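You operate a simulated robot arm through the tools that you are given. There is no shell and no other tool.

The job below is to be done with a simulated robot arm. You get a single attempt, and the scene is never put back.

Task
Vacuum the dust patch beside the grille with the orange nozzle.
Fine: open the NOZZLE damper and shut the other two; stand the nozzle back and switch the suction off. Set down upright: orange nozzle.

It is judged by the outcome, as a careful person would: the job done as asked, and still so three seconds after it is handed in. It fails if anything else is knocked over, pushed out of place, dropped, spilled or broken.

Robot
A 7-joint arm with a two-finger parallel gripper, fixed in place. Base frame: the origin is on the floor under the middle of its stand, x ahead of it, y to its left, z up; the work surface is at about z = 850. Readings come in mm, degrees, newtons and seconds.
With the tool pointing down near the work surface it reaches from about 360 to 760 mm from the base axis. Its first joint turns from -143.0 to 143.0 degrees. Payload 3 kg.
Tool frame: the origin (TCP) lies between the finger pads and is the grasp point; the fingertips stand 30 mm ahead of it; z points along the fingers, y is the line along which they close. Largest opening 94 mm; finger width 28, thickness 10; the body of the gripper, 50 by 96 mm, starts 55 mm behind the TCP.
Orientation is that of the tool frame in the base frame, as a unit quaternion [x, y, z, w]. With the fingers straight down and closing along the base's y, the tool's x points along the base's -x, its y along +y and its z along -z.

Tools
- The arm moves only by the tool drive_tool. Its argument "moves" is a list of rows, each an object of numbers (a shift or turn left out is 0, a gripper value left out holds the last): "wx", "wy", "wz": the turn, a rotation vector about the base's x, y, z in units of 90 degrees (1.0 is 90 degrees); "tx", "ty", "tz": the shift along the base's x, y, z in units of 200 mm (1.0 is 200 mm); "jaw": the gripper command, from -1 (shut) to 1 (fully open), values between in proportion. In form: [{"wx": .., "wy": .., "wz": .., "tx": .., "ty": .., "tz": .., "jaw": ..}, ...]. A call has 1 to 20 rows; each row is the pose to reach, as a shift and turn from the pose commanded when the call began. A call with a number of a shift or a turn outside -1 to 1 is refused whole. A row lasts 0.2 s, in which the tool goes at most 50 mm and 8.6 degrees; a call with a longer step from one row to the next is refused whole, and so is a gripper value outside its range. A pose out of reach is approached as far as the arm can. The call stops where the force on the tool passes 70 N (or 10 N more than at its start, if that is more) or the arm is blocked; 0.2 s more then pass. The fingers move at their own pace (about 45 mm/s each) and stop on an object; they squeeze with about 39 N. The grip force told is the motor's: it shows also when the fingers shut on nothing. Time passes only in rows, and 0.2 s behind the last, so rows that repeat a pose let the fingers close. The reply holds the time, the measured pose of the TCP, the force on the tool along the base axes, the opening and the grip force, in the units named above and with some noise, with the torque about the TCP (base axes, N m) and any sound that the robot's microphone picked up.
- Cameras (640 x 400 px; columns grow to the right, rows downward): "scene" is fixed at [48.5, -649.6, 1510.5]; the picture's right is [0.87, -0.48, 0.00], its down [-0.26, -0.48, -0.84] and it looks along [0.41, 0.73, -0.54] (base axes); focal length 360 px, centre (320, 200). "wrist" rides on the gripper at [76, 14, -102] in the tool frame; the picture's right is [-0.18, 0.98, 0.00], its down [-0.75, -0.14, -0.64] and it looks along [-0.63, -0.12, 0.77] (tool axes); focal length 243 px, centre (320, 200). There is no depth. A picture from a camera that has moved, and an enlarged one, comes with that camera's place and axes in the base frame and with its lens.
- get_image(camera): a new picture of that camera. It takes no simulated time.
- raise_lower(by): moves the trunk up (or, below 0, down) by that many mm; the arm rides with it, the base frame stays. It gives what a move gives, with no picture.
- zoom(camera, box): a new picture of the part [left, top, right, bottom] of that camera's present view, enlarged. It takes no simulated time.
- finish_job(): hands the job in; it is judged then, once.

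Nothing tells you positions but the pictures and the camera data. Unless the task says otherwise, let go and move clear before handing in.

The tools are called after "Call:" as name(argument=value, ...) on one line, values as JSON. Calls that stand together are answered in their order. drive_tool: Moves the arm, as the interface text tells. Its arguments: {"type":"object","properties":{"moves":{"type":"array","items":{"type":"object","properties":{"wx":{"type":"number"},"wy":{"type":"number"},"wz":{"type":"number"},"tx":{"type":"number"},"ty":{"type":"number"},"tz":{"type":"number"},"jaw":{"type":"number"}}}}},"required":["moves"]} The other tools are called the same way: raise_lower (by) moves the trunk up or down; get_image (camera) takes a picture; zoom (camera, box) takes an enlarged picture of a part of a camera's view; finish_job () hands the job in.

At the start:

```text
time_s: 0.0
tool_pos: [635.1, 93.3, 1133.6]
tcp_rot: [0.0, 1.0, -0.001, -0.001]
force: [-0.1, -0.7, -0.6]
ft_torque: [0.03, 0.0, 0.0]
grip_width: 94.0
grasp_force: 0.0
trunk travel left (down, up): [-150.0, 240.0]
```

scene: 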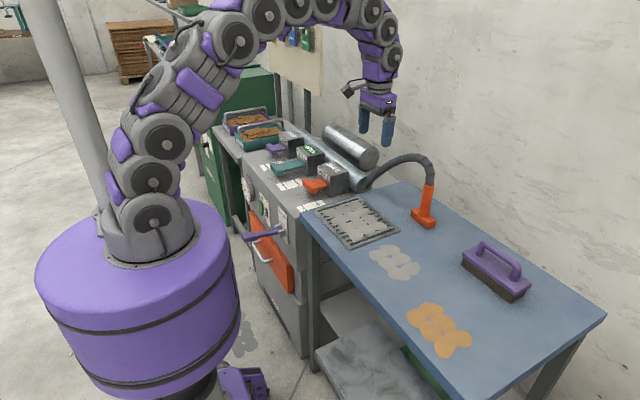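
wrist: 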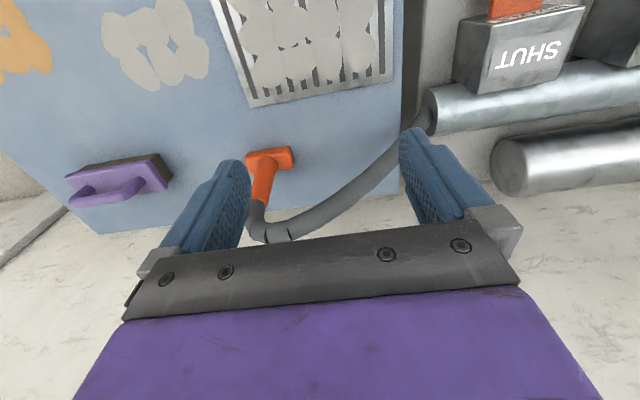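

I see a blue bench with a dust-covered grille, a pale dust patch beside it, an orange patch, an orange nozzle on a hose, and a cabinet with three dampers. I'll zoom in to read the labels before moving anything.

Call:
zoom(camera="scene", box=[230, 120, 390, 220])

Call:
zoom(camera="scene", box=[220, 170, 340, 300])

Call:
zoom(camera="scene", box=[300, 150, 540, 370])

Call:
zoom(camera="scene", box=[200, 90, 320, 180])

Call:
zoom(camera="wrist", box=[400, 0, 640, 150])

```text
4.00 times, centred on (310, 170) of scene
camera zoom: at [48.5, -649.6, 1510.5], right [0.87, -0.48, 0.0], down [-0.26, -0.48, -0.84], along [0.41, 0.73, -0.54], focal length 1441 px, centre (360, 320)
```

zoom: 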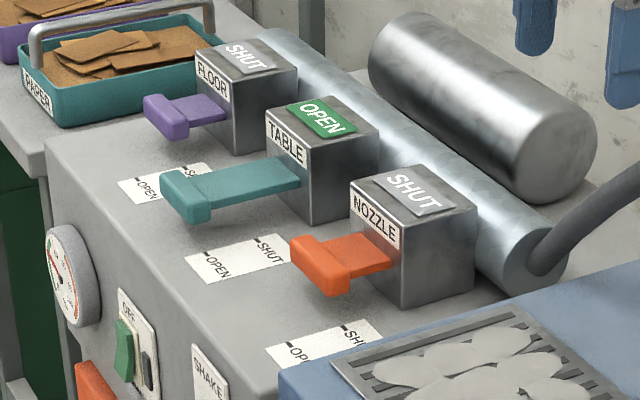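

```text
3.08 times, centred on (280, 235) of scene
camera zoom: at [48.5, -649.6, 1510.5], right [0.87, -0.48, 0.0], down [-0.26, -0.48, -0.84], along [0.41, 0.73, -0.54], focal length 1108 px, centre (443, 92)
```

zoom: 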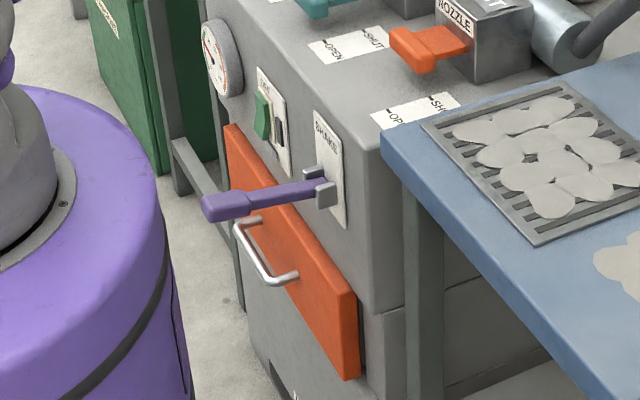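

```text
1.82 times, centred on (420, 260) of scene
camera zoom: at [48.5, -649.6, 1510.5], right [0.87, -0.48, 0.0], down [-0.26, -0.48, -0.84], along [0.41, 0.73, -0.54], focal length 655 px, centre (138, 91)
```

zoom: 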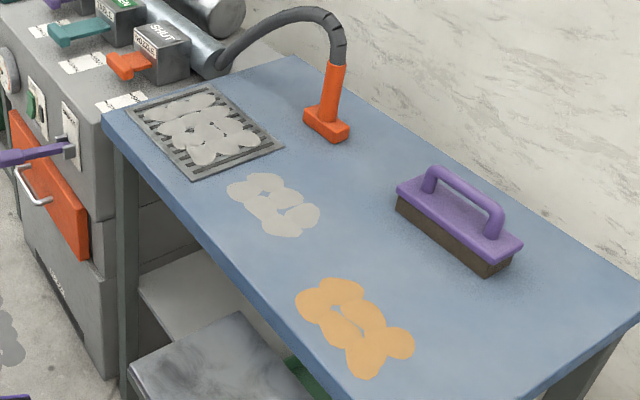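

```text
4.44 times, centred on (260, 135) of scene
camera zoom: at [48.5, -649.6, 1510.5], right [0.87, -0.48, 0.0], down [-0.26, -0.48, -0.84], along [0.41, 0.73, -0.54], focal length 1601 px, centre (587, 489)
```

zoom: 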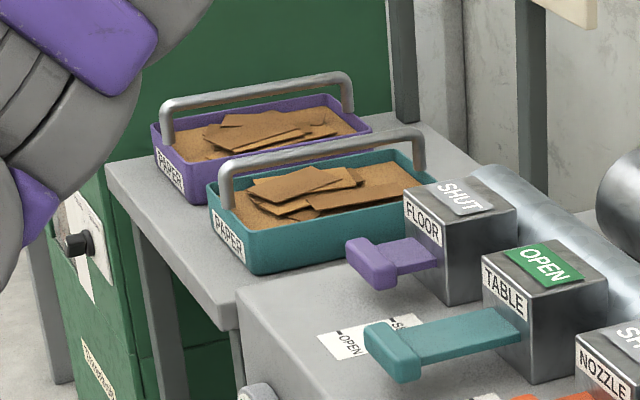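

```text
2.67 times, centred on (520, 75) of wrist
camera zoom: at [559.0, 107.9, 1236.6], right [0.18, 0.98, 0.0], down [0.75, -0.14, 0.64], along [0.63, -0.12, -0.77], focal length 647 px, centre (-213, 533)
```

zoom: 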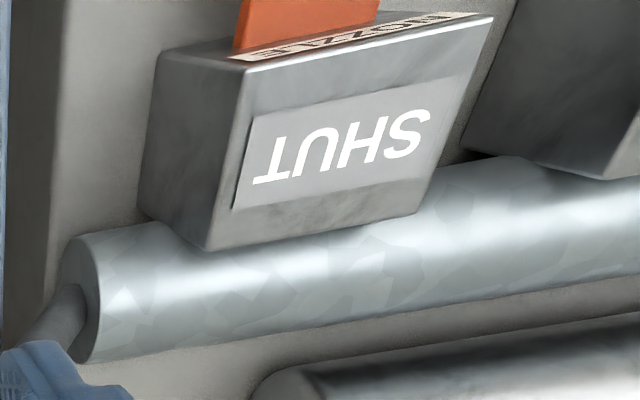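

The TABLE damper is open and both NOZZLE and FLOOR are shut. I need a closer look at the suction switch, the gauge and the nozzle.

Call:
zoom(camera="scene", box=[236, 175, 286, 240])

Call:
zoom(camera="scene", box=[390, 150, 460, 240])

Call:
zoom(camera="scene", box=[285, 155, 365, 215])

Call:
zoom(camera="scene", box=[255, 130, 335, 190])

Call:
zoom(camera="scene", box=[200, 290, 320, 400])

Call:
zoom(camera="scene", box=[270, 20, 350, 90])

```text
6.15 times, centred on (261, 208) of scene
camera zoom: at [48.5, -649.6, 1510.5], right [0.87, -0.48, 0.0], down [-0.26, -0.48, -0.84], along [0.41, 0.73, -0.54], focal length 2217 px, centre (683, 154)
```

zoom: 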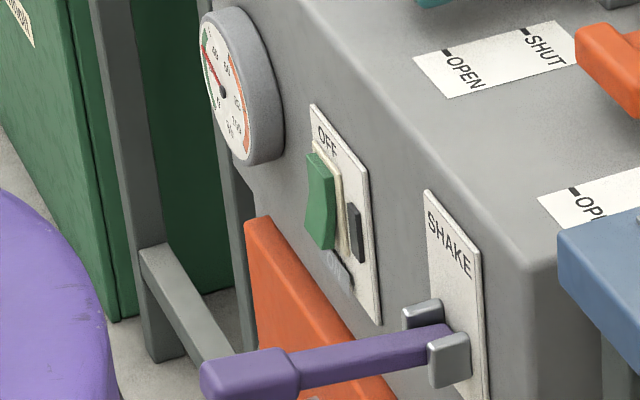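

```text
4.44 times, centred on (425, 195) of scene
camera zoom: at [48.5, -649.6, 1510.5], right [0.87, -0.48, 0.0], down [-0.26, -0.48, -0.84], along [0.41, 0.73, -0.54], focal length 1601 px, centre (-147, 222)
```

zoom: 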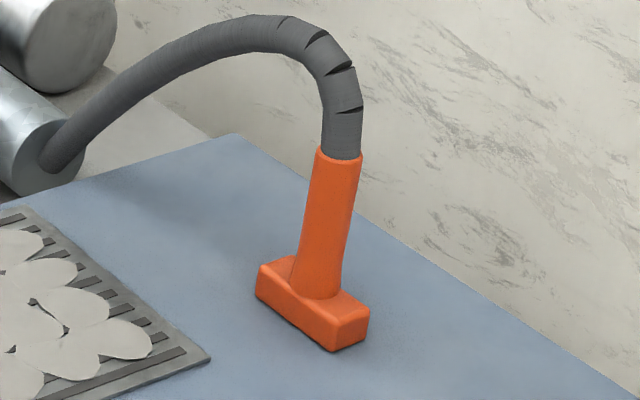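

```text
6.67 times, centred on (325, 185) of scene
camera zoom: at [48.5, -649.6, 1510.5], right [0.87, -0.48, 0.0], down [-0.26, -0.48, -0.84], along [0.41, 0.73, -0.54], focal length 2402 px, centre (287, 300)
```

zoom: 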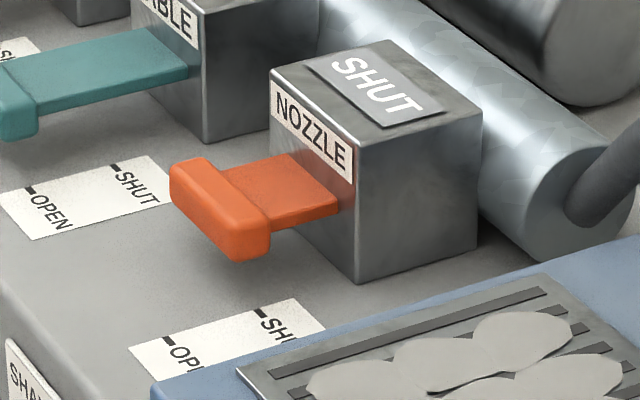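

```text
6.67 times, centred on (295, 160) of scene
camera zoom: at [48.5, -649.6, 1510.5], right [0.87, -0.48, 0.0], down [-0.26, -0.48, -0.84], along [0.41, 0.73, -0.54], focal length 2402 px, centre (487, 467)
```

zoom: 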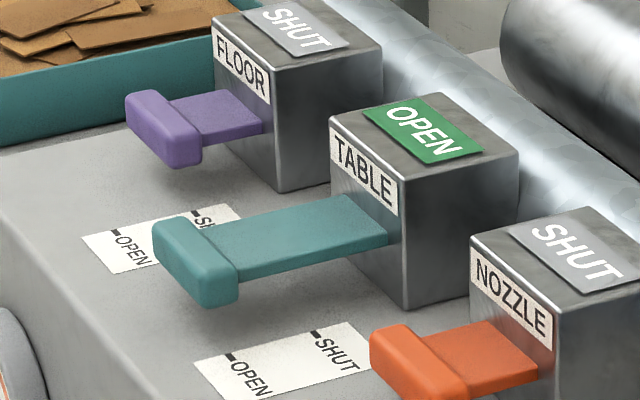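

```text
3.64 times, centred on (260, 345) of scene
camera zoom: at [48.5, -649.6, 1510.5], right [0.87, -0.48, 0.0], down [-0.26, -0.48, -0.84], along [0.41, 0.73, -0.54], focal length 1310 px, centre (538, -327)
```

zoom: 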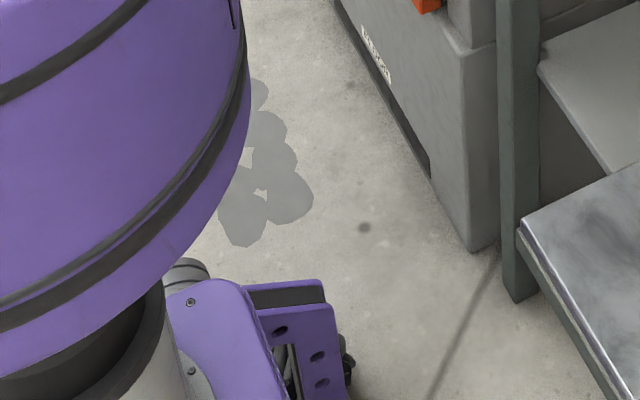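

```text
5.71 times, centred on (310, 55) of scene
camera zoom: at [48.5, -649.6, 1510.5], right [0.87, -0.48, 0.0], down [-0.26, -0.48, -0.84], along [0.41, 0.73, -0.54], focal length 2058 px, centre (377, 1029)
```

zoom: 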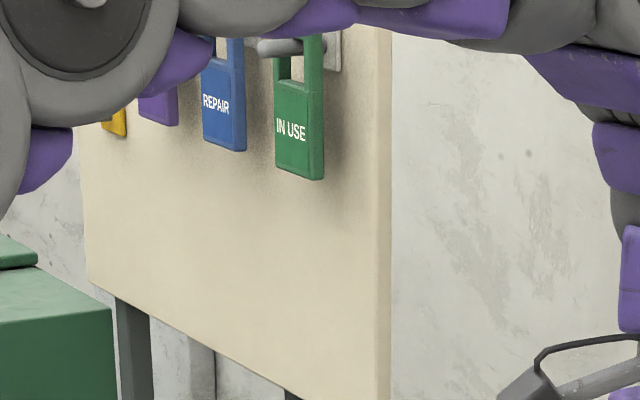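

The TABLE handle is pulled out (open) and the NOZZLE handle is pushed in, with the suction switch on the front panel near its OFF label. I'll move the arm high over the dampers so the wrist camera can locate things.

Call:
drive_tool(moves=[{"tx": -0.125, "ty": 0.125}, {"tx": -0.25, "ty": 0.25}, {"tx": -0.375, "ty": 0.375}, {"tx": -0.5, "ty": 0.5}, {"tx": -0.625, "ty": 0.625}, {"tx": -0.75, "ty": 0.75}, {"tx": -0.875, "ty": 0.875}, {"tx": -1, "ty": 1}])

Call:
get_image(camera="wrist")

Call:
get_image(camera="scene")

```text
time_s: 1.8
tool_pos: [431.7, 297.7, 1135.5]
tcp_rot: [0.001, 1.0, -0.001, -0.001]
force: [0.4, 0.3, 0.2]
ft_torque: [-0.03, -0.02, 0.02]
grip_width: 93.8
grasp_force: 0.1
trunk travel left (down, up): [-150.0, 240.0]
```

```text
taken
camera wrist: at [356.1, 310.6, 1238.4], right [0.18, 0.98, 0.0], down [0.75, -0.14, 0.64], along [0.63, -0.12, -0.77], focal length 243 px, centre (320, 200)
```

wrist: 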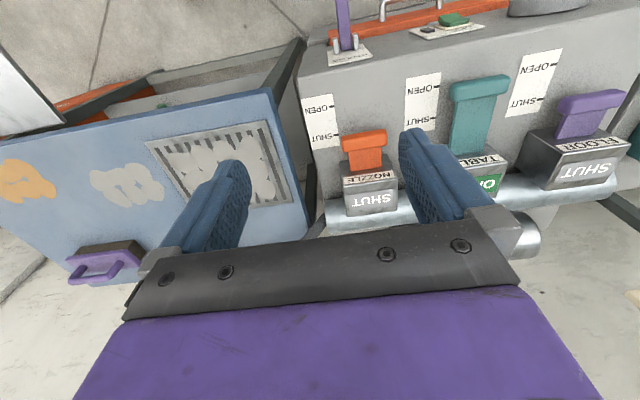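

```text
taken
```

scene: 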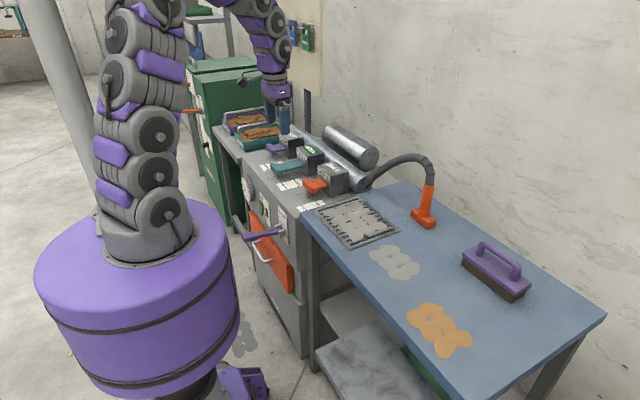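

The wrist view now shows all three dampers, the switch, the SHAKE lever and the bench. I'll zoom in to measure.

Call:
zoom(camera="wrist", box=[300, 50, 460, 220])

Call:
zoom(camera="wrist", box=[400, 40, 560, 200])

Call:
zoom(camera="wrist", box=[300, 0, 540, 80])

Call:
zoom(camera="wrist", box=[0, 80, 320, 300])

```text
2.35 times, centred on (380, 135) of wrist
camera zoom: at [356.1, 310.6, 1238.4], right [0.18, 0.98, 0.0], down [0.75, -0.14, 0.64], along [0.63, -0.12, -0.77], focal length 571 px, centre (179, 353)
```

zoom: 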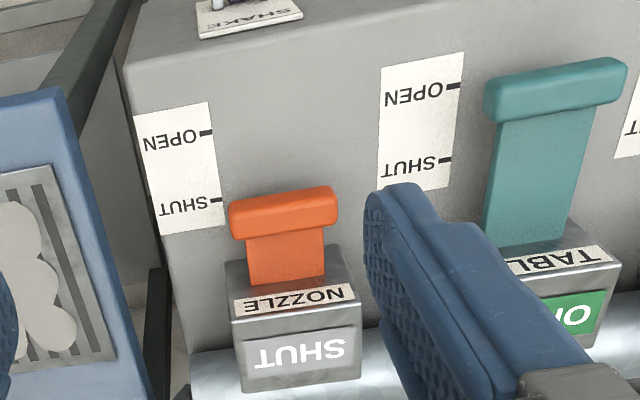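

```text
2.50 times, centred on (480, 120) of wrist
camera zoom: at [356.1, 310.6, 1238.4], right [0.18, 0.98, 0.0], down [0.75, -0.14, 0.64], along [0.63, -0.12, -0.77], focal length 606 px, centre (-80, 400)
```

zoom: 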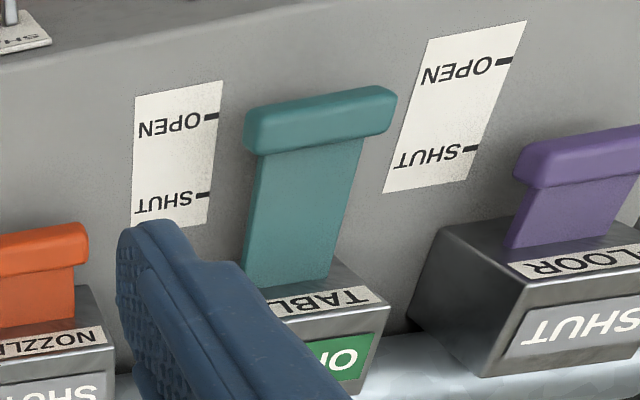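

```text
2.67 times, centred on (420, 40) of wrist
camera zoom: at [356.1, 310.6, 1238.4], right [0.18, 0.98, 0.0], down [0.75, -0.14, 0.64], along [0.63, -0.12, -0.77], focal length 647 px, centre (53, 627)
```

zoom: 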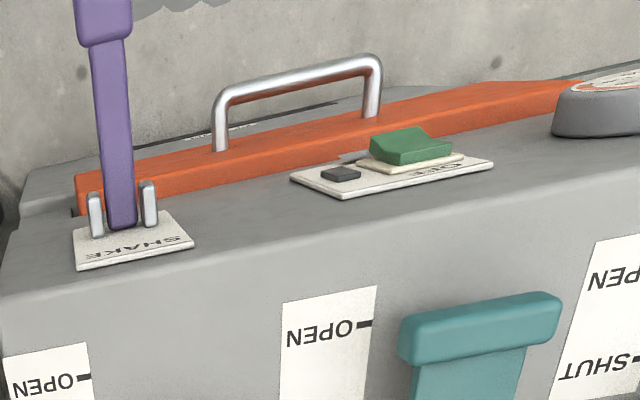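

```text
1.82 times, centred on (160, 190) of wrist
camera zoom: at [356.1, 310.6, 1238.4], right [0.18, 0.98, 0.0], down [0.75, -0.14, 0.64], along [0.63, -0.12, -0.77], focal length 441 px, centre (611, 218)
```

zoom: 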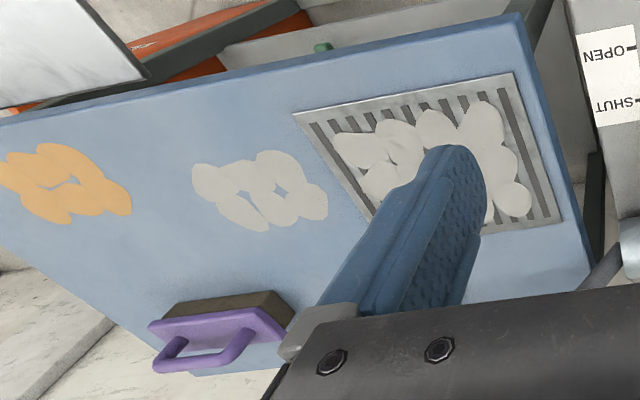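

The dampers travel about 55 mm along x. The NOZZLE bar is near (562, 353, 840), the TABLE bar near (508, 537, 838), and the rocker switch near (435, 552, 670). I'll go in for a closer view of the switch panel.

Call:
drive_tool(moves=[{"tx": -0.061, "ty": 0.125, "tz": -0.094}, {"tx": -0.122, "ty": 0.25, "tz": -0.188}, {"tx": -0.184, "ty": 0.375, "tz": -0.281}, {"tx": -0.245, "ty": 0.5, "tz": -0.375}, {"tx": -0.306, "ty": 0.625, "tz": -0.469}, {"tx": -0.368, "ty": 0.75, "tz": -0.563}, {"tx": -0.43, "ty": 0.875, "tz": -0.656}, {"tx": -0.49, "ty": 1, "tz": -0.75}])

Call:
get_image(camera="wrist")

Call:
get_image(camera="scene")

```text
time_s: 3.6
tool_pos: [336.5, 493.8, 984.4]
tcp_rot: [0.001, 1.0, -0.001, 0.0]
force: [0.3, -0.3, 0.0]
ft_torque: [0.0, -0.02, -0.03]
grip_width: 94.0
grasp_force: 0.1
trunk travel left (down, up): [-150.0, 240.0]
```

```text
taken
camera wrist: at [261.2, 509.1, 1087.3], right [0.18, 0.98, 0.0], down [0.75, -0.14, 0.64], along [0.63, -0.12, -0.77], focal length 243 px, centre (320, 200)
```

wrist: 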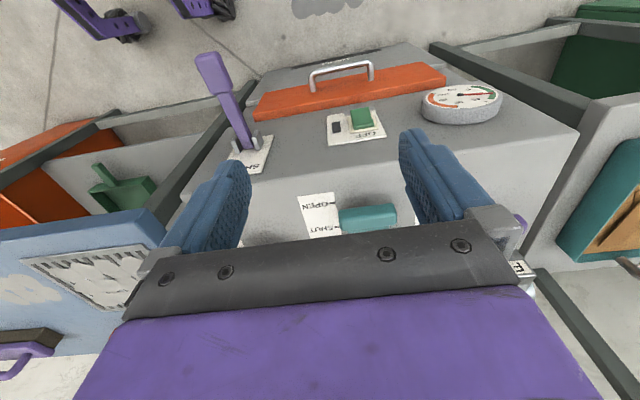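

```text
taken
```

scene: 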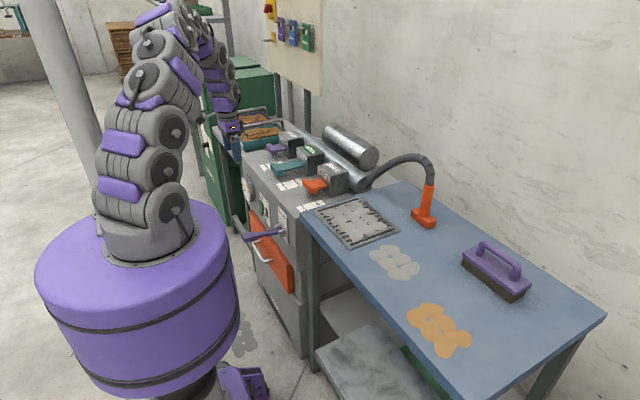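

Call:
zoom(camera="wrist", box=[300, 80, 420, 160])

Call:
zoom(camera="wrist", box=[410, 70, 510, 130])

Call:
zoom(camera="wrist", box=[280, 180, 420, 250])

Call:
zoom(camera="scene", box=[255, 0, 325, 60])

```text
5.00 times, centred on (360, 120) of wrist
camera zoom: at [261.2, 509.1, 1087.3], right [0.18, 0.98, 0.0], down [0.75, -0.14, 0.64], along [0.63, -0.12, -0.77], focal length 1213 px, centre (120, 600)
```

zoom: 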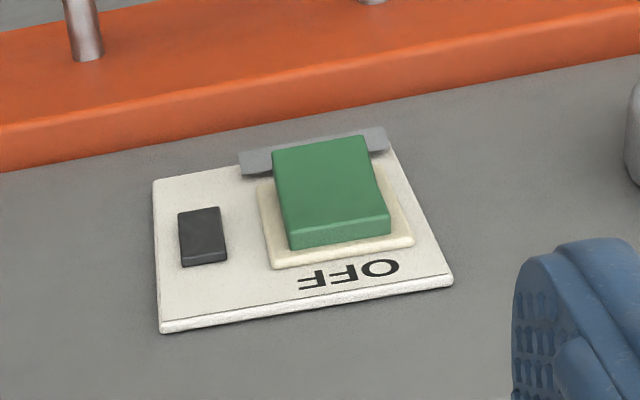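

```text
6.40 times, centred on (460, 100) of wrist
camera zoom: at [261.2, 509.1, 1087.3], right [0.18, 0.98, 0.0], down [0.75, -0.14, 0.64], along [0.63, -0.12, -0.77], focal length 1553 px, centre (-576, 840)
```

zoom: 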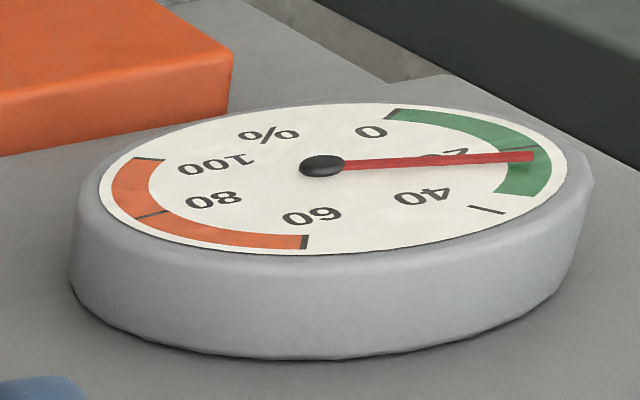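

```text
4.57 times, centred on (350, 215) of wrist
camera zoom: at [261.2, 509.1, 1087.3], right [0.18, 0.98, 0.0], down [0.75, -0.14, 0.64], along [0.63, -0.12, -0.77], focal length 1109 px, centre (183, 131)
```

zoom: 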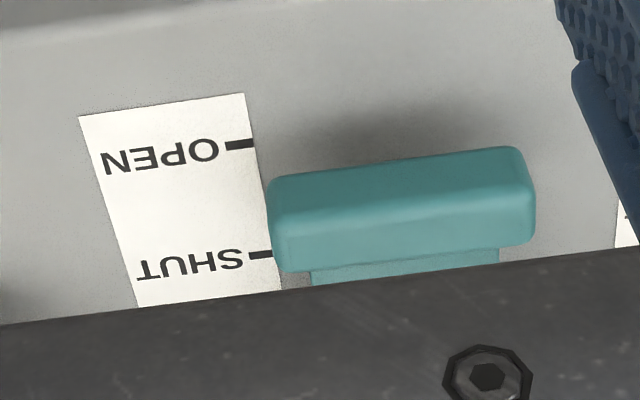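

```text
6.67 times, centred on (290, 30) of scene
camera zoom: at [48.5, -649.6, 1510.5], right [0.87, -0.48, 0.0], down [-0.26, -0.48, -0.84], along [0.41, 0.73, -0.54], focal length 2402 px, centre (520, 1333)
```

zoom: 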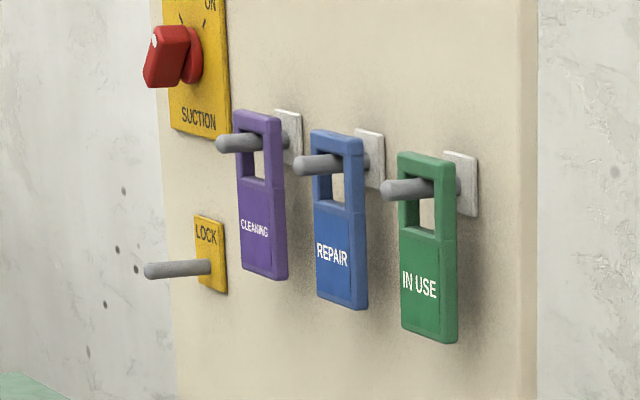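

The gauge reads about 20 % in the green zone, so the filter is clear. There's also a red SUCTION isolator on the wall panel, so I'll check its setting.

Call:
zoom(camera="scene", box=[255, 0, 295, 25])

Call:
zoom(camera="scene", box=[170, 40, 260, 240])

Call:
zoom(camera="wrist", box=[0, 0, 320, 200])

Call:
zoom(camera="scene", box=[180, 170, 290, 310])

```text
16.00 times, centred on (275, 12) of scene
camera zoom: at [48.5, -649.6, 1510.5], right [0.87, -0.48, 0.0], down [-0.26, -0.48, -0.84], along [0.41, 0.73, -0.54], focal length 5764 px, centre (1040, 3200)
```

zoom: 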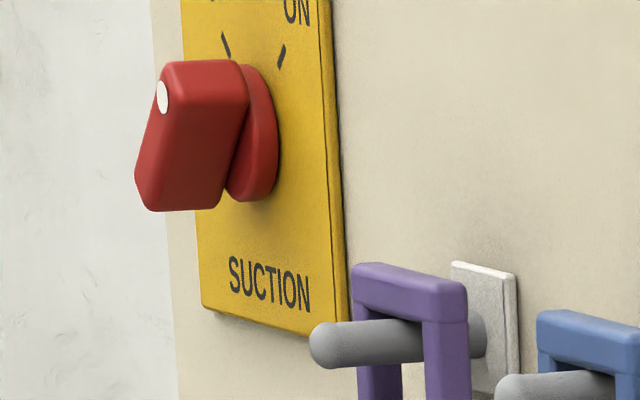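

```text
2.00 times, centred on (215, 140) of scene
camera zoom: at [48.5, -649.6, 1510.5], right [0.87, -0.48, 0.0], down [-0.26, -0.48, -0.84], along [0.41, 0.73, -0.54], focal length 720 px, centre (530, 320)
```

zoom: 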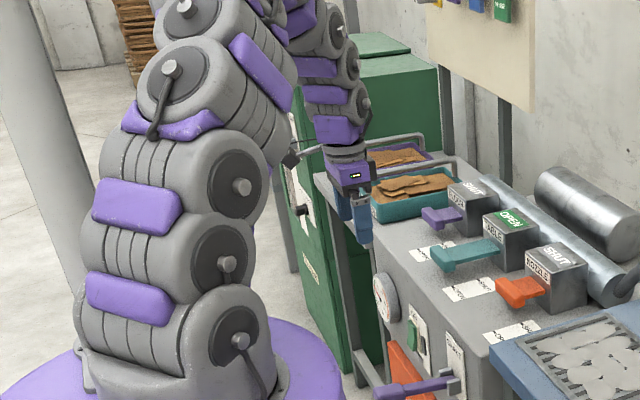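

```text
2.00 times, centred on (160, 100) of wrist
camera zoom: at [261.2, 509.1, 1087.3], right [0.18, 0.98, 0.0], down [0.75, -0.14, 0.64], along [0.63, -0.12, -0.77], focal length 485 px, centre (640, 400)
```

zoom: 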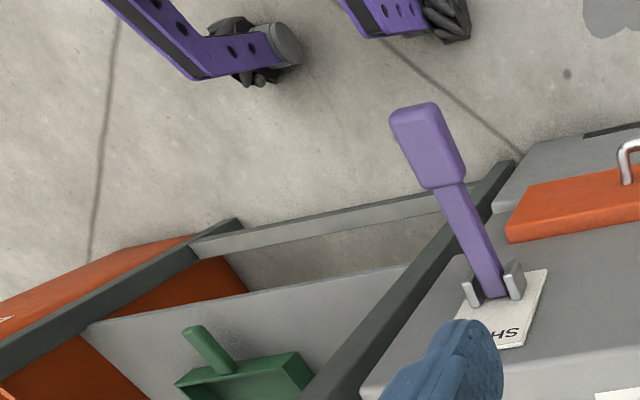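

```text
2.86 times, centred on (235, 240) of scene
camera zoom: at [48.5, -649.6, 1510.5], right [0.87, -0.48, 0.0], down [-0.26, -0.48, -0.84], along [0.41, 0.73, -0.54], focal length 1029 px, centre (563, 86)
```

zoom: 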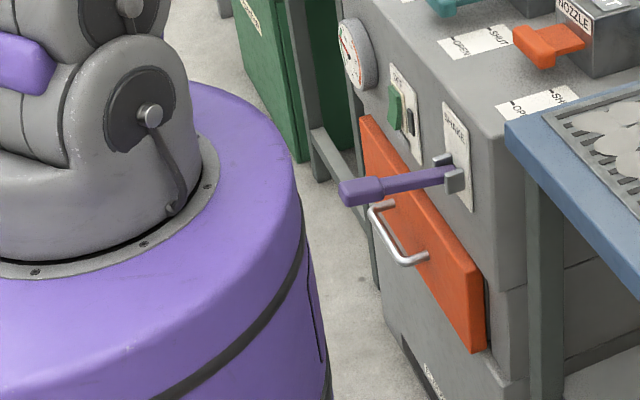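

The isolator points to ON, so the front rocker is what controls the suction. I'll move lower for a clear look at that rocker.

Call:
drive_tool(moves=[{"ty": 0.05, "tz": -0.2}, {"ty": 0.1, "tz": -0.4}, {"ty": 0.15, "tz": -0.6}, {"ty": 0.2, "tz": -0.8}, {"ty": 0.25, "tz": -0.9}])

Call:
get_image(camera="wrist")

Call:
zoom(camera="wrist", box=[280, 120, 440, 220])

```text
time_s: 4.8
tool_pos: [333.7, 542.8, 805.2]
tcp_rot: [0.001, 1.0, 0.0, 0.001]
force: [0.2, 0.8, 1.3]
ft_torque: [0.01, 0.0, -0.02]
grip_width: 93.9
grasp_force: 0.0
trunk travel left (down, up): [-150.0, 240.0]
```

```text
taken
camera wrist: at [257.8, 557.4, 906.8], right [0.19, 0.98, 0.0], down [0.75, -0.14, 0.64], along [0.63, -0.12, -0.77], focal length 243 px, centre (320, 200)
```

wrist: 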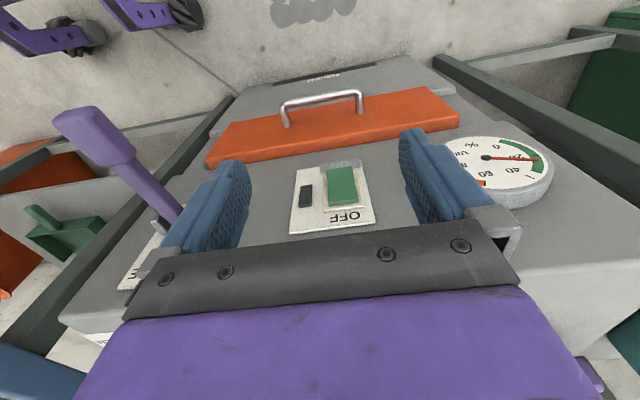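

```text
4.00 times, centred on (360, 170) of wrist
camera zoom: at [257.8, 557.4, 906.8], right [0.19, 0.98, 0.0], down [0.75, -0.14, 0.64], along [0.63, -0.12, -0.77], focal length 970 px, centre (160, 320)
```

zoom: 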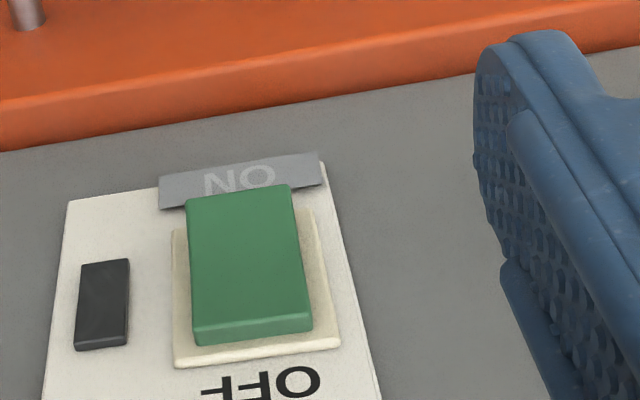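

The rocker's OFF end (top) is pressed in and its ON end (bottom) stands proud, so the suction is off now. I'll set the dampers first, rising and moving over the NOZZLE handle.

Call:
drive_tool(moves=[{"tz": 0.25}, {"tz": 0.5}, {"tz": 0.75}, {"tz": 1.0}, {"tx": 0.167, "ty": -0.158, "tz": 1.0}, {"tx": 0.333, "ty": -0.317, "tz": 1.0}, {"tx": 0.5, "ty": -0.475, "tz": 1.0}, {"tx": 0.667, "ty": -0.633, "tz": 1.0}, {"tx": 0.833, "ty": -0.79, "tz": 1.0}, {"tx": 1.0, "ty": -0.95, "tz": 1.0}])

Call:
get_image(camera="wrist")

Call:
zoom(camera="wrist", box=[240, 80, 420, 240])

```text
time_s: 7.0
tool_pos: [538.3, 351.6, 1004.8]
tcp_rot: [0.0, 1.0, 0.0, 0.001]
force: [0.3, -0.1, -0.8]
ft_torque: [-0.02, 0.0, -0.02]
grip_width: 94.0
grasp_force: 0.1
trunk travel left (down, up): [-150.0, 240.0]
```

```text
taken
camera wrist: at [462.2, 365.1, 1106.8], right [0.18, 0.98, 0.0], down [0.75, -0.14, 0.64], along [0.63, -0.12, -0.77], focal length 243 px, centre (320, 200)
```

wrist: 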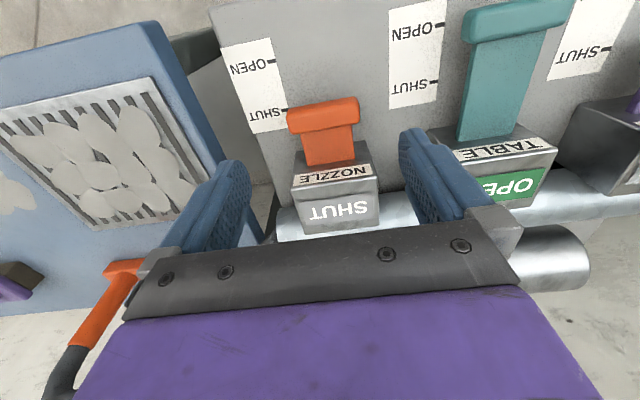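

```text
2.50 times, centred on (330, 160) of wrist
camera zoom: at [462.2, 365.1, 1106.8], right [0.18, 0.98, 0.0], down [0.75, -0.14, 0.64], along [0.63, -0.12, -0.77], focal length 606 px, centre (295, 300)
```

zoom: 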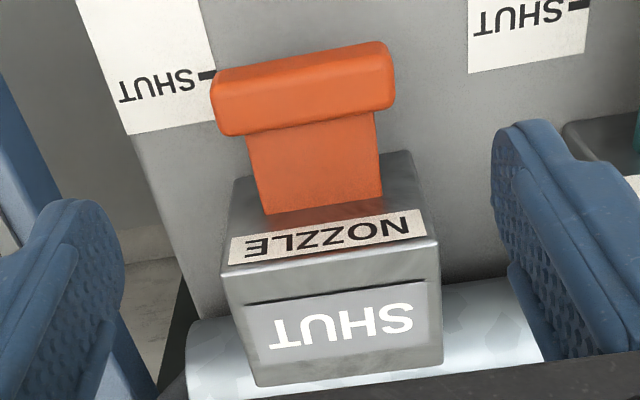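

The NOZZLE bar is about 80 mm long in y, centred near (561, 350, 840), and its box face is at x≈620. I'll hover just above it with open fingers and check the alignment.

Call:
drive_tool(moves=[{"tx": 0.06, "ty": -0.01, "tz": -0.2}, {"tx": 0.125, "ty": -0.02, "tz": -0.4}, {"tx": 0.125, "ty": -0.02, "tz": -0.53, "jaw": 1}, {"tx": 0.125, "ty": -0.02, "tz": -0.53, "jaw": 1}])

Call:
get_image(camera="wrist")

Call:
zoom(camera="scene", box=[270, 120, 370, 220])

```text
time_s: 8.0
tool_pos: [559.6, 348.0, 899.2]
tcp_rot: [0.0, 1.0, 0.0, 0.001]
force: [0.1, -0.1, 0.2]
ft_torque: [-0.01, -0.01, -0.02]
grip_width: 94.1
grasp_force: 0.1
trunk travel left (down, up): [-150.0, 240.0]
```

```text
taken
camera wrist: at [484.1, 362.2, 1000.6], right [0.18, 0.98, 0.0], down [0.75, -0.14, 0.64], along [0.63, -0.12, -0.77], focal length 243 px, centre (320, 200)
```

wrist: 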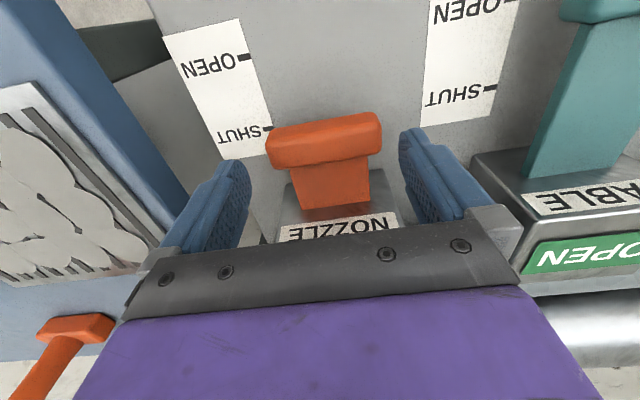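

```text
4.00 times, centred on (320, 170) of scene
camera zoom: at [48.5, -649.6, 1510.5], right [0.87, -0.48, 0.0], down [-0.26, -0.48, -0.84], along [0.41, 0.73, -0.54], focal length 1441 px, centre (320, 320)
```

zoom: 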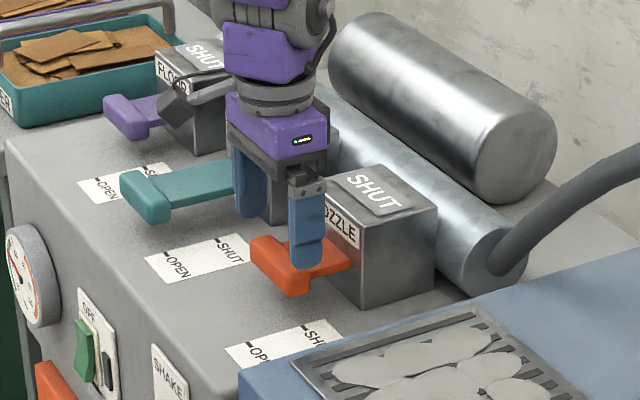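

The bar sits centred between the fingers. I'll descend around its ends and grip.

Call:
drive_tool(moves=[{"tz": -0.1, "jaw": 1}, {"tz": -0.2, "jaw": 1}, {"tz": -0.28, "jaw": 1}, {"tz": -0.28, "jaw": 1}])

Call:
zoom(camera="scene", box=[270, 120, 370, 220])

Call:
get_image(camera="wrist")

```text
time_s: 9.0
tool_pos: [561.1, 349.4, 842.8]
tcp_rot: [0.0, 1.0, -0.001, 0.001]
force: [0.0, 0.9, -0.9]
ft_torque: [-0.02, 0.0, 0.02]
grip_width: 93.8
grasp_force: 0.2
trunk travel left (down, up): [-150.0, 240.0]
```

```text
4.00 times, centred on (320, 170) of scene
camera zoom: at [48.5, -649.6, 1510.5], right [0.87, -0.48, 0.0], down [-0.26, -0.48, -0.84], along [0.41, 0.73, -0.54], focal length 1441 px, centre (320, 320)
```

zoom: 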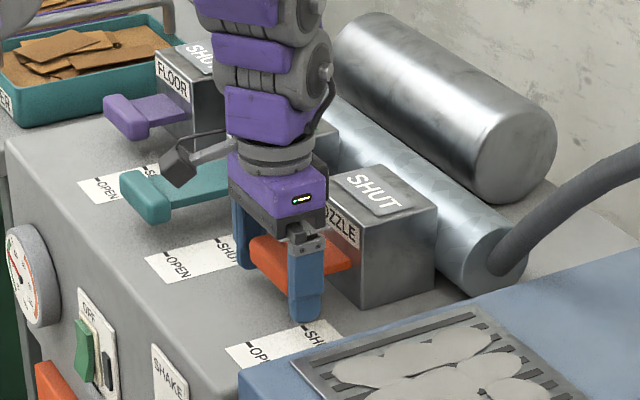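

```text
taken
camera wrist: at [483.7, 363.8, 945.1], right [0.18, 0.98, 0.0], down [0.75, -0.14, 0.64], along [0.63, -0.12, -0.77], focal length 243 px, centre (320, 200)
```

wrist: 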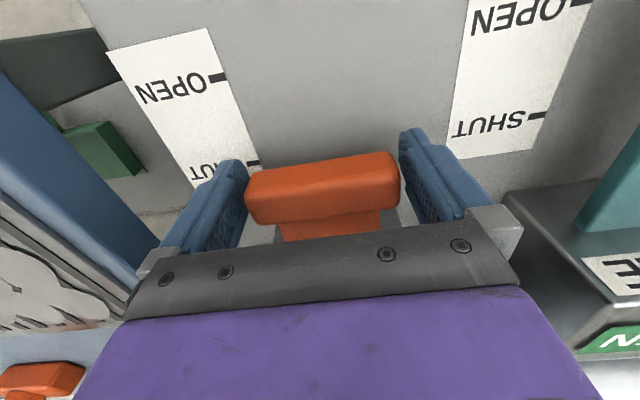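

Call:
drive_tool(moves=[{"jaw": -1}, {"jaw": -1}, {"jaw": -1}, {"jaw": -1}])

```text
time_s: 10.0
tool_pos: [560.2, 349.8, 843.1]
tcp_rot: [-0.001, 1.0, 0.0, 0.001]
force: [1.1, 3.6, -1.1]
ft_torque: [0.16, -0.08, 0.21]
grip_width: 84.2
grasp_force: 45.1
trunk travel left (down, up): [-150.0, 240.0]
```

The bar is gripped at 84 mm wide. I'll pull it out about 55 mm toward the OPEN mark in small steps.

Call:
drive_tool(moves=[{"tx": -0.04, "jaw": -1}, {"tx": -0.08, "jaw": -1}, {"tx": -0.12, "jaw": -1}, {"tx": -0.16, "jaw": -1}, {"tx": -0.2, "jaw": -1}, {"tx": -0.24, "jaw": -1}, {"tx": -0.275, "jaw": -1}, {"tx": -0.275, "jaw": -1}])

Call:
get_image(camera="wrist")

Call:
zoom(camera="scene", box=[270, 120, 370, 220])

```text
time_s: 11.8
tool_pos: [504.1, 350.2, 843.3]
tcp_rot: [0.0, 1.0, -0.001, 0.0]
force: [-0.4, 6.2, -0.9]
ft_torque: [0.2, -0.04, 0.11]
grip_width: 84.2
grasp_force: 45.0
trunk travel left (down, up): [-150.0, 240.0]
```

```text
taken
camera wrist: at [429.1, 364.3, 945.1], right [0.18, 0.98, 0.0], down [0.75, -0.14, 0.64], along [0.63, -0.12, -0.77], focal length 243 px, centre (320, 200)
```

wrist: 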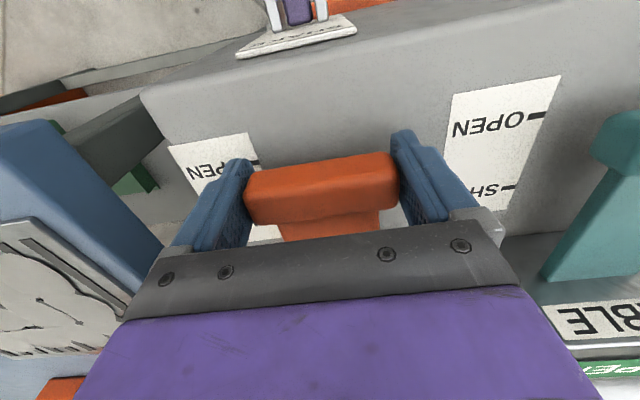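

```text
4.00 times, centred on (320, 170) of scene
camera zoom: at [48.5, -649.6, 1510.5], right [0.87, -0.48, 0.0], down [-0.26, -0.48, -0.84], along [0.41, 0.73, -0.54], focal length 1441 px, centre (320, 320)
```

zoom: 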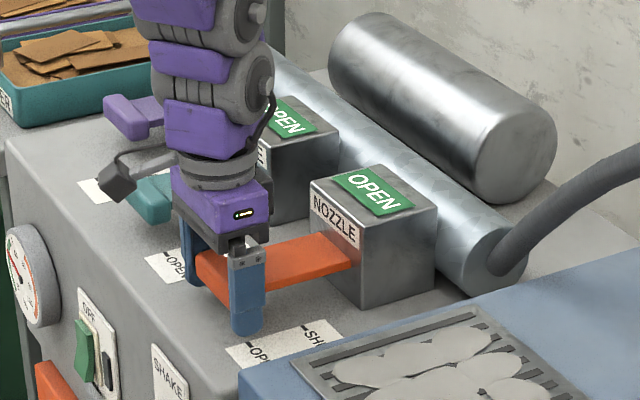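

NOZZLE now reads OPEN. I'll release it, rise, and move round in front of the TABLE handle with the fingers closed and tilted forward.

Call:
drive_tool(moves=[{"jaw": 1}, {"jaw": 1}, {"tz": 0.2, "jaw": 1}, {"tz": 0.4, "jaw": 1}, {"tz": 0.55, "jaw": 1}, {"tx": -0.066, "ty": 0.187, "tz": 0.55, "jaw": -1}, {"tx": -0.132, "ty": 0.374, "tz": 0.55, "jaw": -1}, {"tx": -0.198, "ty": 0.561, "tz": 0.55, "jaw": -1}, {"tx": -0.264, "ty": 0.748, "tz": 0.55, "jaw": -1, "wy": -0.09}, {"tx": -0.33, "ty": 0.935, "tz": 0.55, "jaw": -1, "wy": -0.18}, {"tx": -0.33, "ty": 0.935, "tz": 0.55, "jaw": -1, "wy": -0.278}])

Call:
get_image(camera="wrist")

Call:
zoom(camera="scene", box=[230, 110, 370, 220])

```text
refused: row 11 steps farther than a row can; nothing moved
```

```text
taken
camera wrist: at [429.1, 364.3, 945.1], right [0.18, 0.98, 0.0], down [0.75, -0.14, 0.64], along [0.63, -0.12, -0.77], focal length 243 px, centre (320, 200)
```

wrist: 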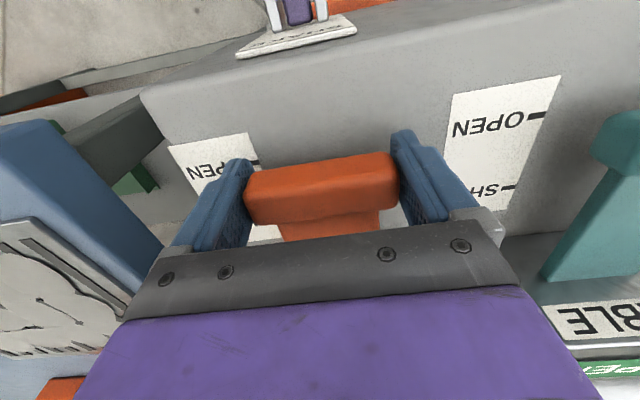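

```text
3.64 times, centred on (300, 165) of scene
camera zoom: at [48.5, -649.6, 1510.5], right [0.87, -0.48, 0.0], down [-0.26, -0.48, -0.84], along [0.41, 0.73, -0.54], focal length 1310 px, centre (393, 327)
```

zoom: 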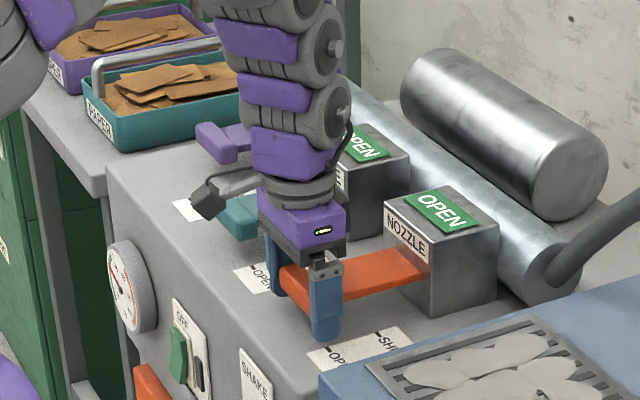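

The call was refused because one turn step was slightly too large. I'll resend it with smaller turn steps.

Call:
drive_tool(moves=[{"jaw": 1}, {"jaw": 1}, {"tz": 0.2, "jaw": 1}, {"tz": 0.4, "jaw": 1}, {"tz": 0.55, "jaw": 1}, {"tx": -0.066, "ty": 0.187, "tz": 0.55, "jaw": -1}, {"tx": -0.132, "ty": 0.374, "tz": 0.55, "jaw": -1}, {"tx": -0.198, "ty": 0.561, "tz": 0.55, "jaw": -1}, {"tx": -0.264, "ty": 0.748, "tz": 0.55, "jaw": -1, "wy": -0.09}, {"tx": -0.33, "ty": 0.935, "tz": 0.55, "jaw": -1, "wy": -0.18}, {"tx": -0.33, "ty": 0.935, "tz": 0.55, "jaw": -1, "wy": -0.27}])

Call:
get_image(camera="wrist")

Call:
zoom(camera="scene", box=[230, 110, 370, 220])

```text
time_s: 14.2
tool_pos: [437.1, 537.7, 953.7]
tcp_rot: [0.0, 0.977, -0.001, 0.212]
force: [0.3, -0.8, 0.0]
ft_torque: [-0.01, -0.01, 0.01]
grip_width: 0.0
grasp_force: 26.0
trunk travel left (down, up): [-150.0, 240.0]
```

```text
taken
camera wrist: at [325.8, 550.8, 1015.1], right [0.17, 0.98, 0.08], down [0.42, -0.14, 0.9], along [0.89, -0.12, -0.44], focal length 243 px, centre (320, 200)
```

wrist: 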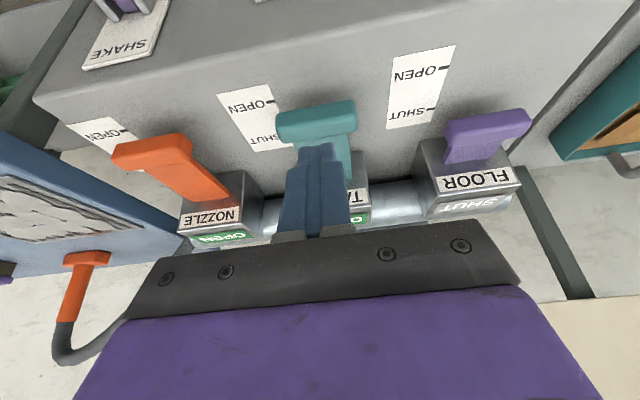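

```text
3.64 times, centred on (300, 165) of scene
camera zoom: at [48.5, -649.6, 1510.5], right [0.87, -0.48, 0.0], down [-0.26, -0.48, -0.84], along [0.41, 0.73, -0.54], focal length 1310 px, centre (393, 327)
```

zoom: 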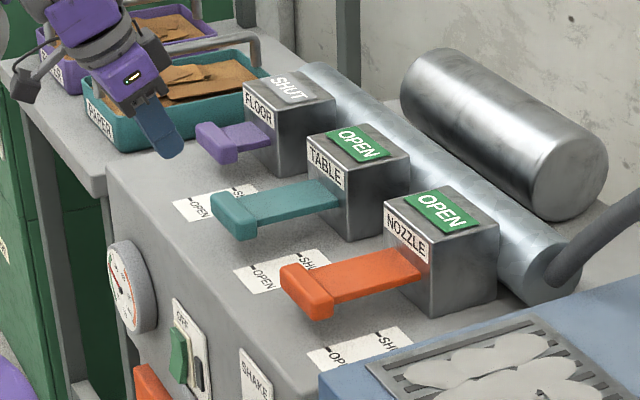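

The TABLE handle centre is near y≈530. I'll lower the closed fingertips in front of its bar and check before pushing.

Call:
drive_tool(moves=[{"ty": -0.035, "tz": -0.15, "jaw": -1}, {"ty": -0.035, "tz": -0.3, "jaw": -1}, {"ty": -0.035, "tz": -0.46, "jaw": -1}, {"tx": 0.05, "ty": -0.035, "tz": -0.46, "jaw": -1}])

Call:
get_image(camera="wrist")

Call:
zoom(camera="scene", box=[230, 110, 370, 220])

```text
time_s: 15.2
tool_pos: [448.8, 528.5, 861.4]
tcp_rot: [0.0, 0.977, 0.0, 0.212]
force: [0.0, -0.3, -0.7]
ft_torque: [0.0, 0.0, -0.04]
grip_width: 0.0
grasp_force: 33.3
trunk travel left (down, up): [-150.0, 240.0]
```

```text
taken
camera wrist: at [337.9, 543.6, 922.9], right [0.17, 0.98, 0.08], down [0.42, -0.14, 0.9], along [0.89, -0.12, -0.44], focal length 243 px, centre (320, 200)
```

wrist: 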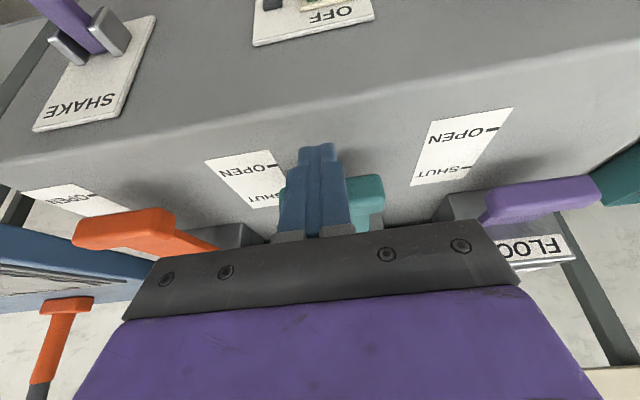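

```text
3.64 times, centred on (300, 165) of scene
camera zoom: at [48.5, -649.6, 1510.5], right [0.87, -0.48, 0.0], down [-0.26, -0.48, -0.84], along [0.41, 0.73, -0.54], focal length 1310 px, centre (393, 327)
```

zoom: 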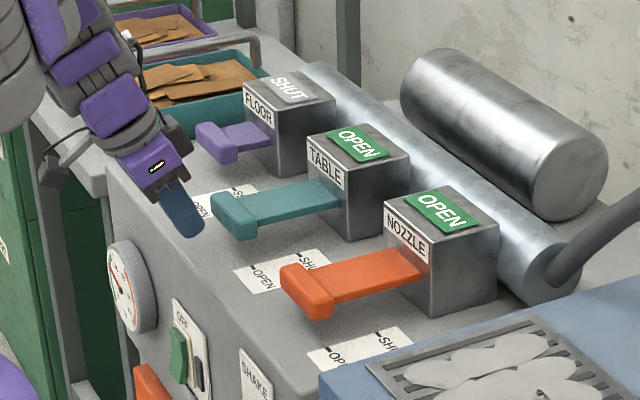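

The fingertips are lined up with the bar. I'll push the TABLE handle in toward SHUT.

Call:
drive_tool(moves=[{"tx": 0.05, "jaw": -1}, {"tx": 0.1, "jaw": -1}, {"tx": 0.15, "jaw": -1}, {"tx": 0.2, "jaw": -1}, {"tx": 0.25, "jaw": -1}, {"tx": 0.3, "jaw": -1}, {"tx": 0.33, "jaw": -1}, {"tx": 0.35, "jaw": -1}])

Call:
zoom(camera="scene", box=[230, 110, 370, 220])

Call:
get_image(camera="wrist")

```text
time_s: 17.0
tool_pos: [520.5, 529.7, 860.7]
tcp_rot: [0.002, 0.978, -0.002, 0.211]
force: [0.9, 0.5, -0.4]
ft_torque: [0.0, 0.0, -0.03]
grip_width: 0.0
grasp_force: 33.2
trunk travel left (down, up): [-150.0, 240.0]
```

```text
3.64 times, centred on (300, 165) of scene
camera zoom: at [48.5, -649.6, 1510.5], right [0.87, -0.48, 0.0], down [-0.26, -0.48, -0.84], along [0.41, 0.73, -0.54], focal length 1310 px, centre (393, 327)
```

zoom: 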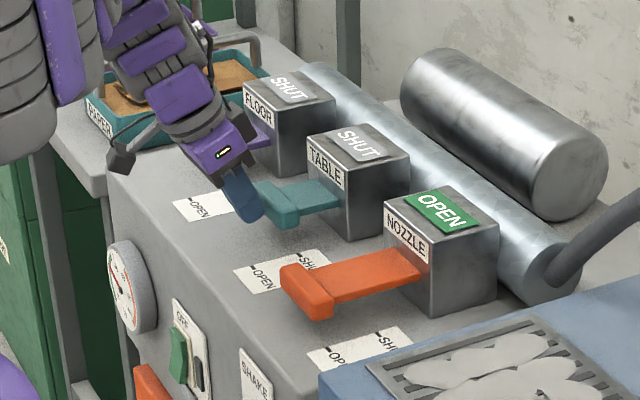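

```text
taken
camera wrist: at [408.0, 543.5, 922.6], right [0.17, 0.98, 0.08], down [0.42, -0.14, 0.9], along [0.89, -0.12, -0.44], focal length 243 px, centre (320, 200)
```

wrist: 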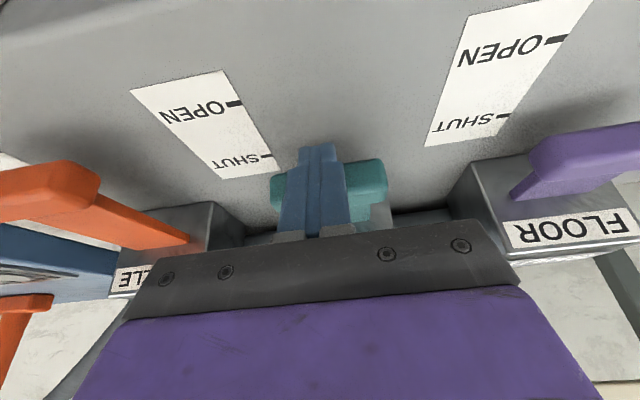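

TABLE now reads SHUT. I'll nudge it a few millimetres more so it reaches its end stop.

Call:
drive_tool(moves=[{"tx": 0.01, "jaw": -1}, {"tx": 0.02, "jaw": -1}, {"tx": 0.025, "jaw": -1}])

Call:
zoom(camera="scene", box=[230, 110, 370, 220])

```text
time_s: 17.8
tool_pos: [524.5, 528.1, 860.7]
tcp_rot: [0.0, 0.977, -0.001, 0.211]
force: [-1.5, 1.1, -0.4]
ft_torque: [-0.02, 0.06, 0.01]
grip_width: 0.0
grasp_force: 33.1
trunk travel left (down, up): [-150.0, 240.0]
```

```text
3.64 times, centred on (300, 165) of scene
camera zoom: at [48.5, -649.6, 1510.5], right [0.87, -0.48, 0.0], down [-0.26, -0.48, -0.84], along [0.41, 0.73, -0.54], focal length 1310 px, centre (393, 327)
```

zoom: 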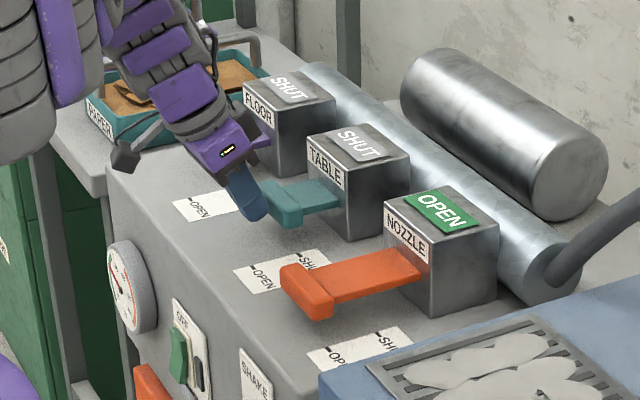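

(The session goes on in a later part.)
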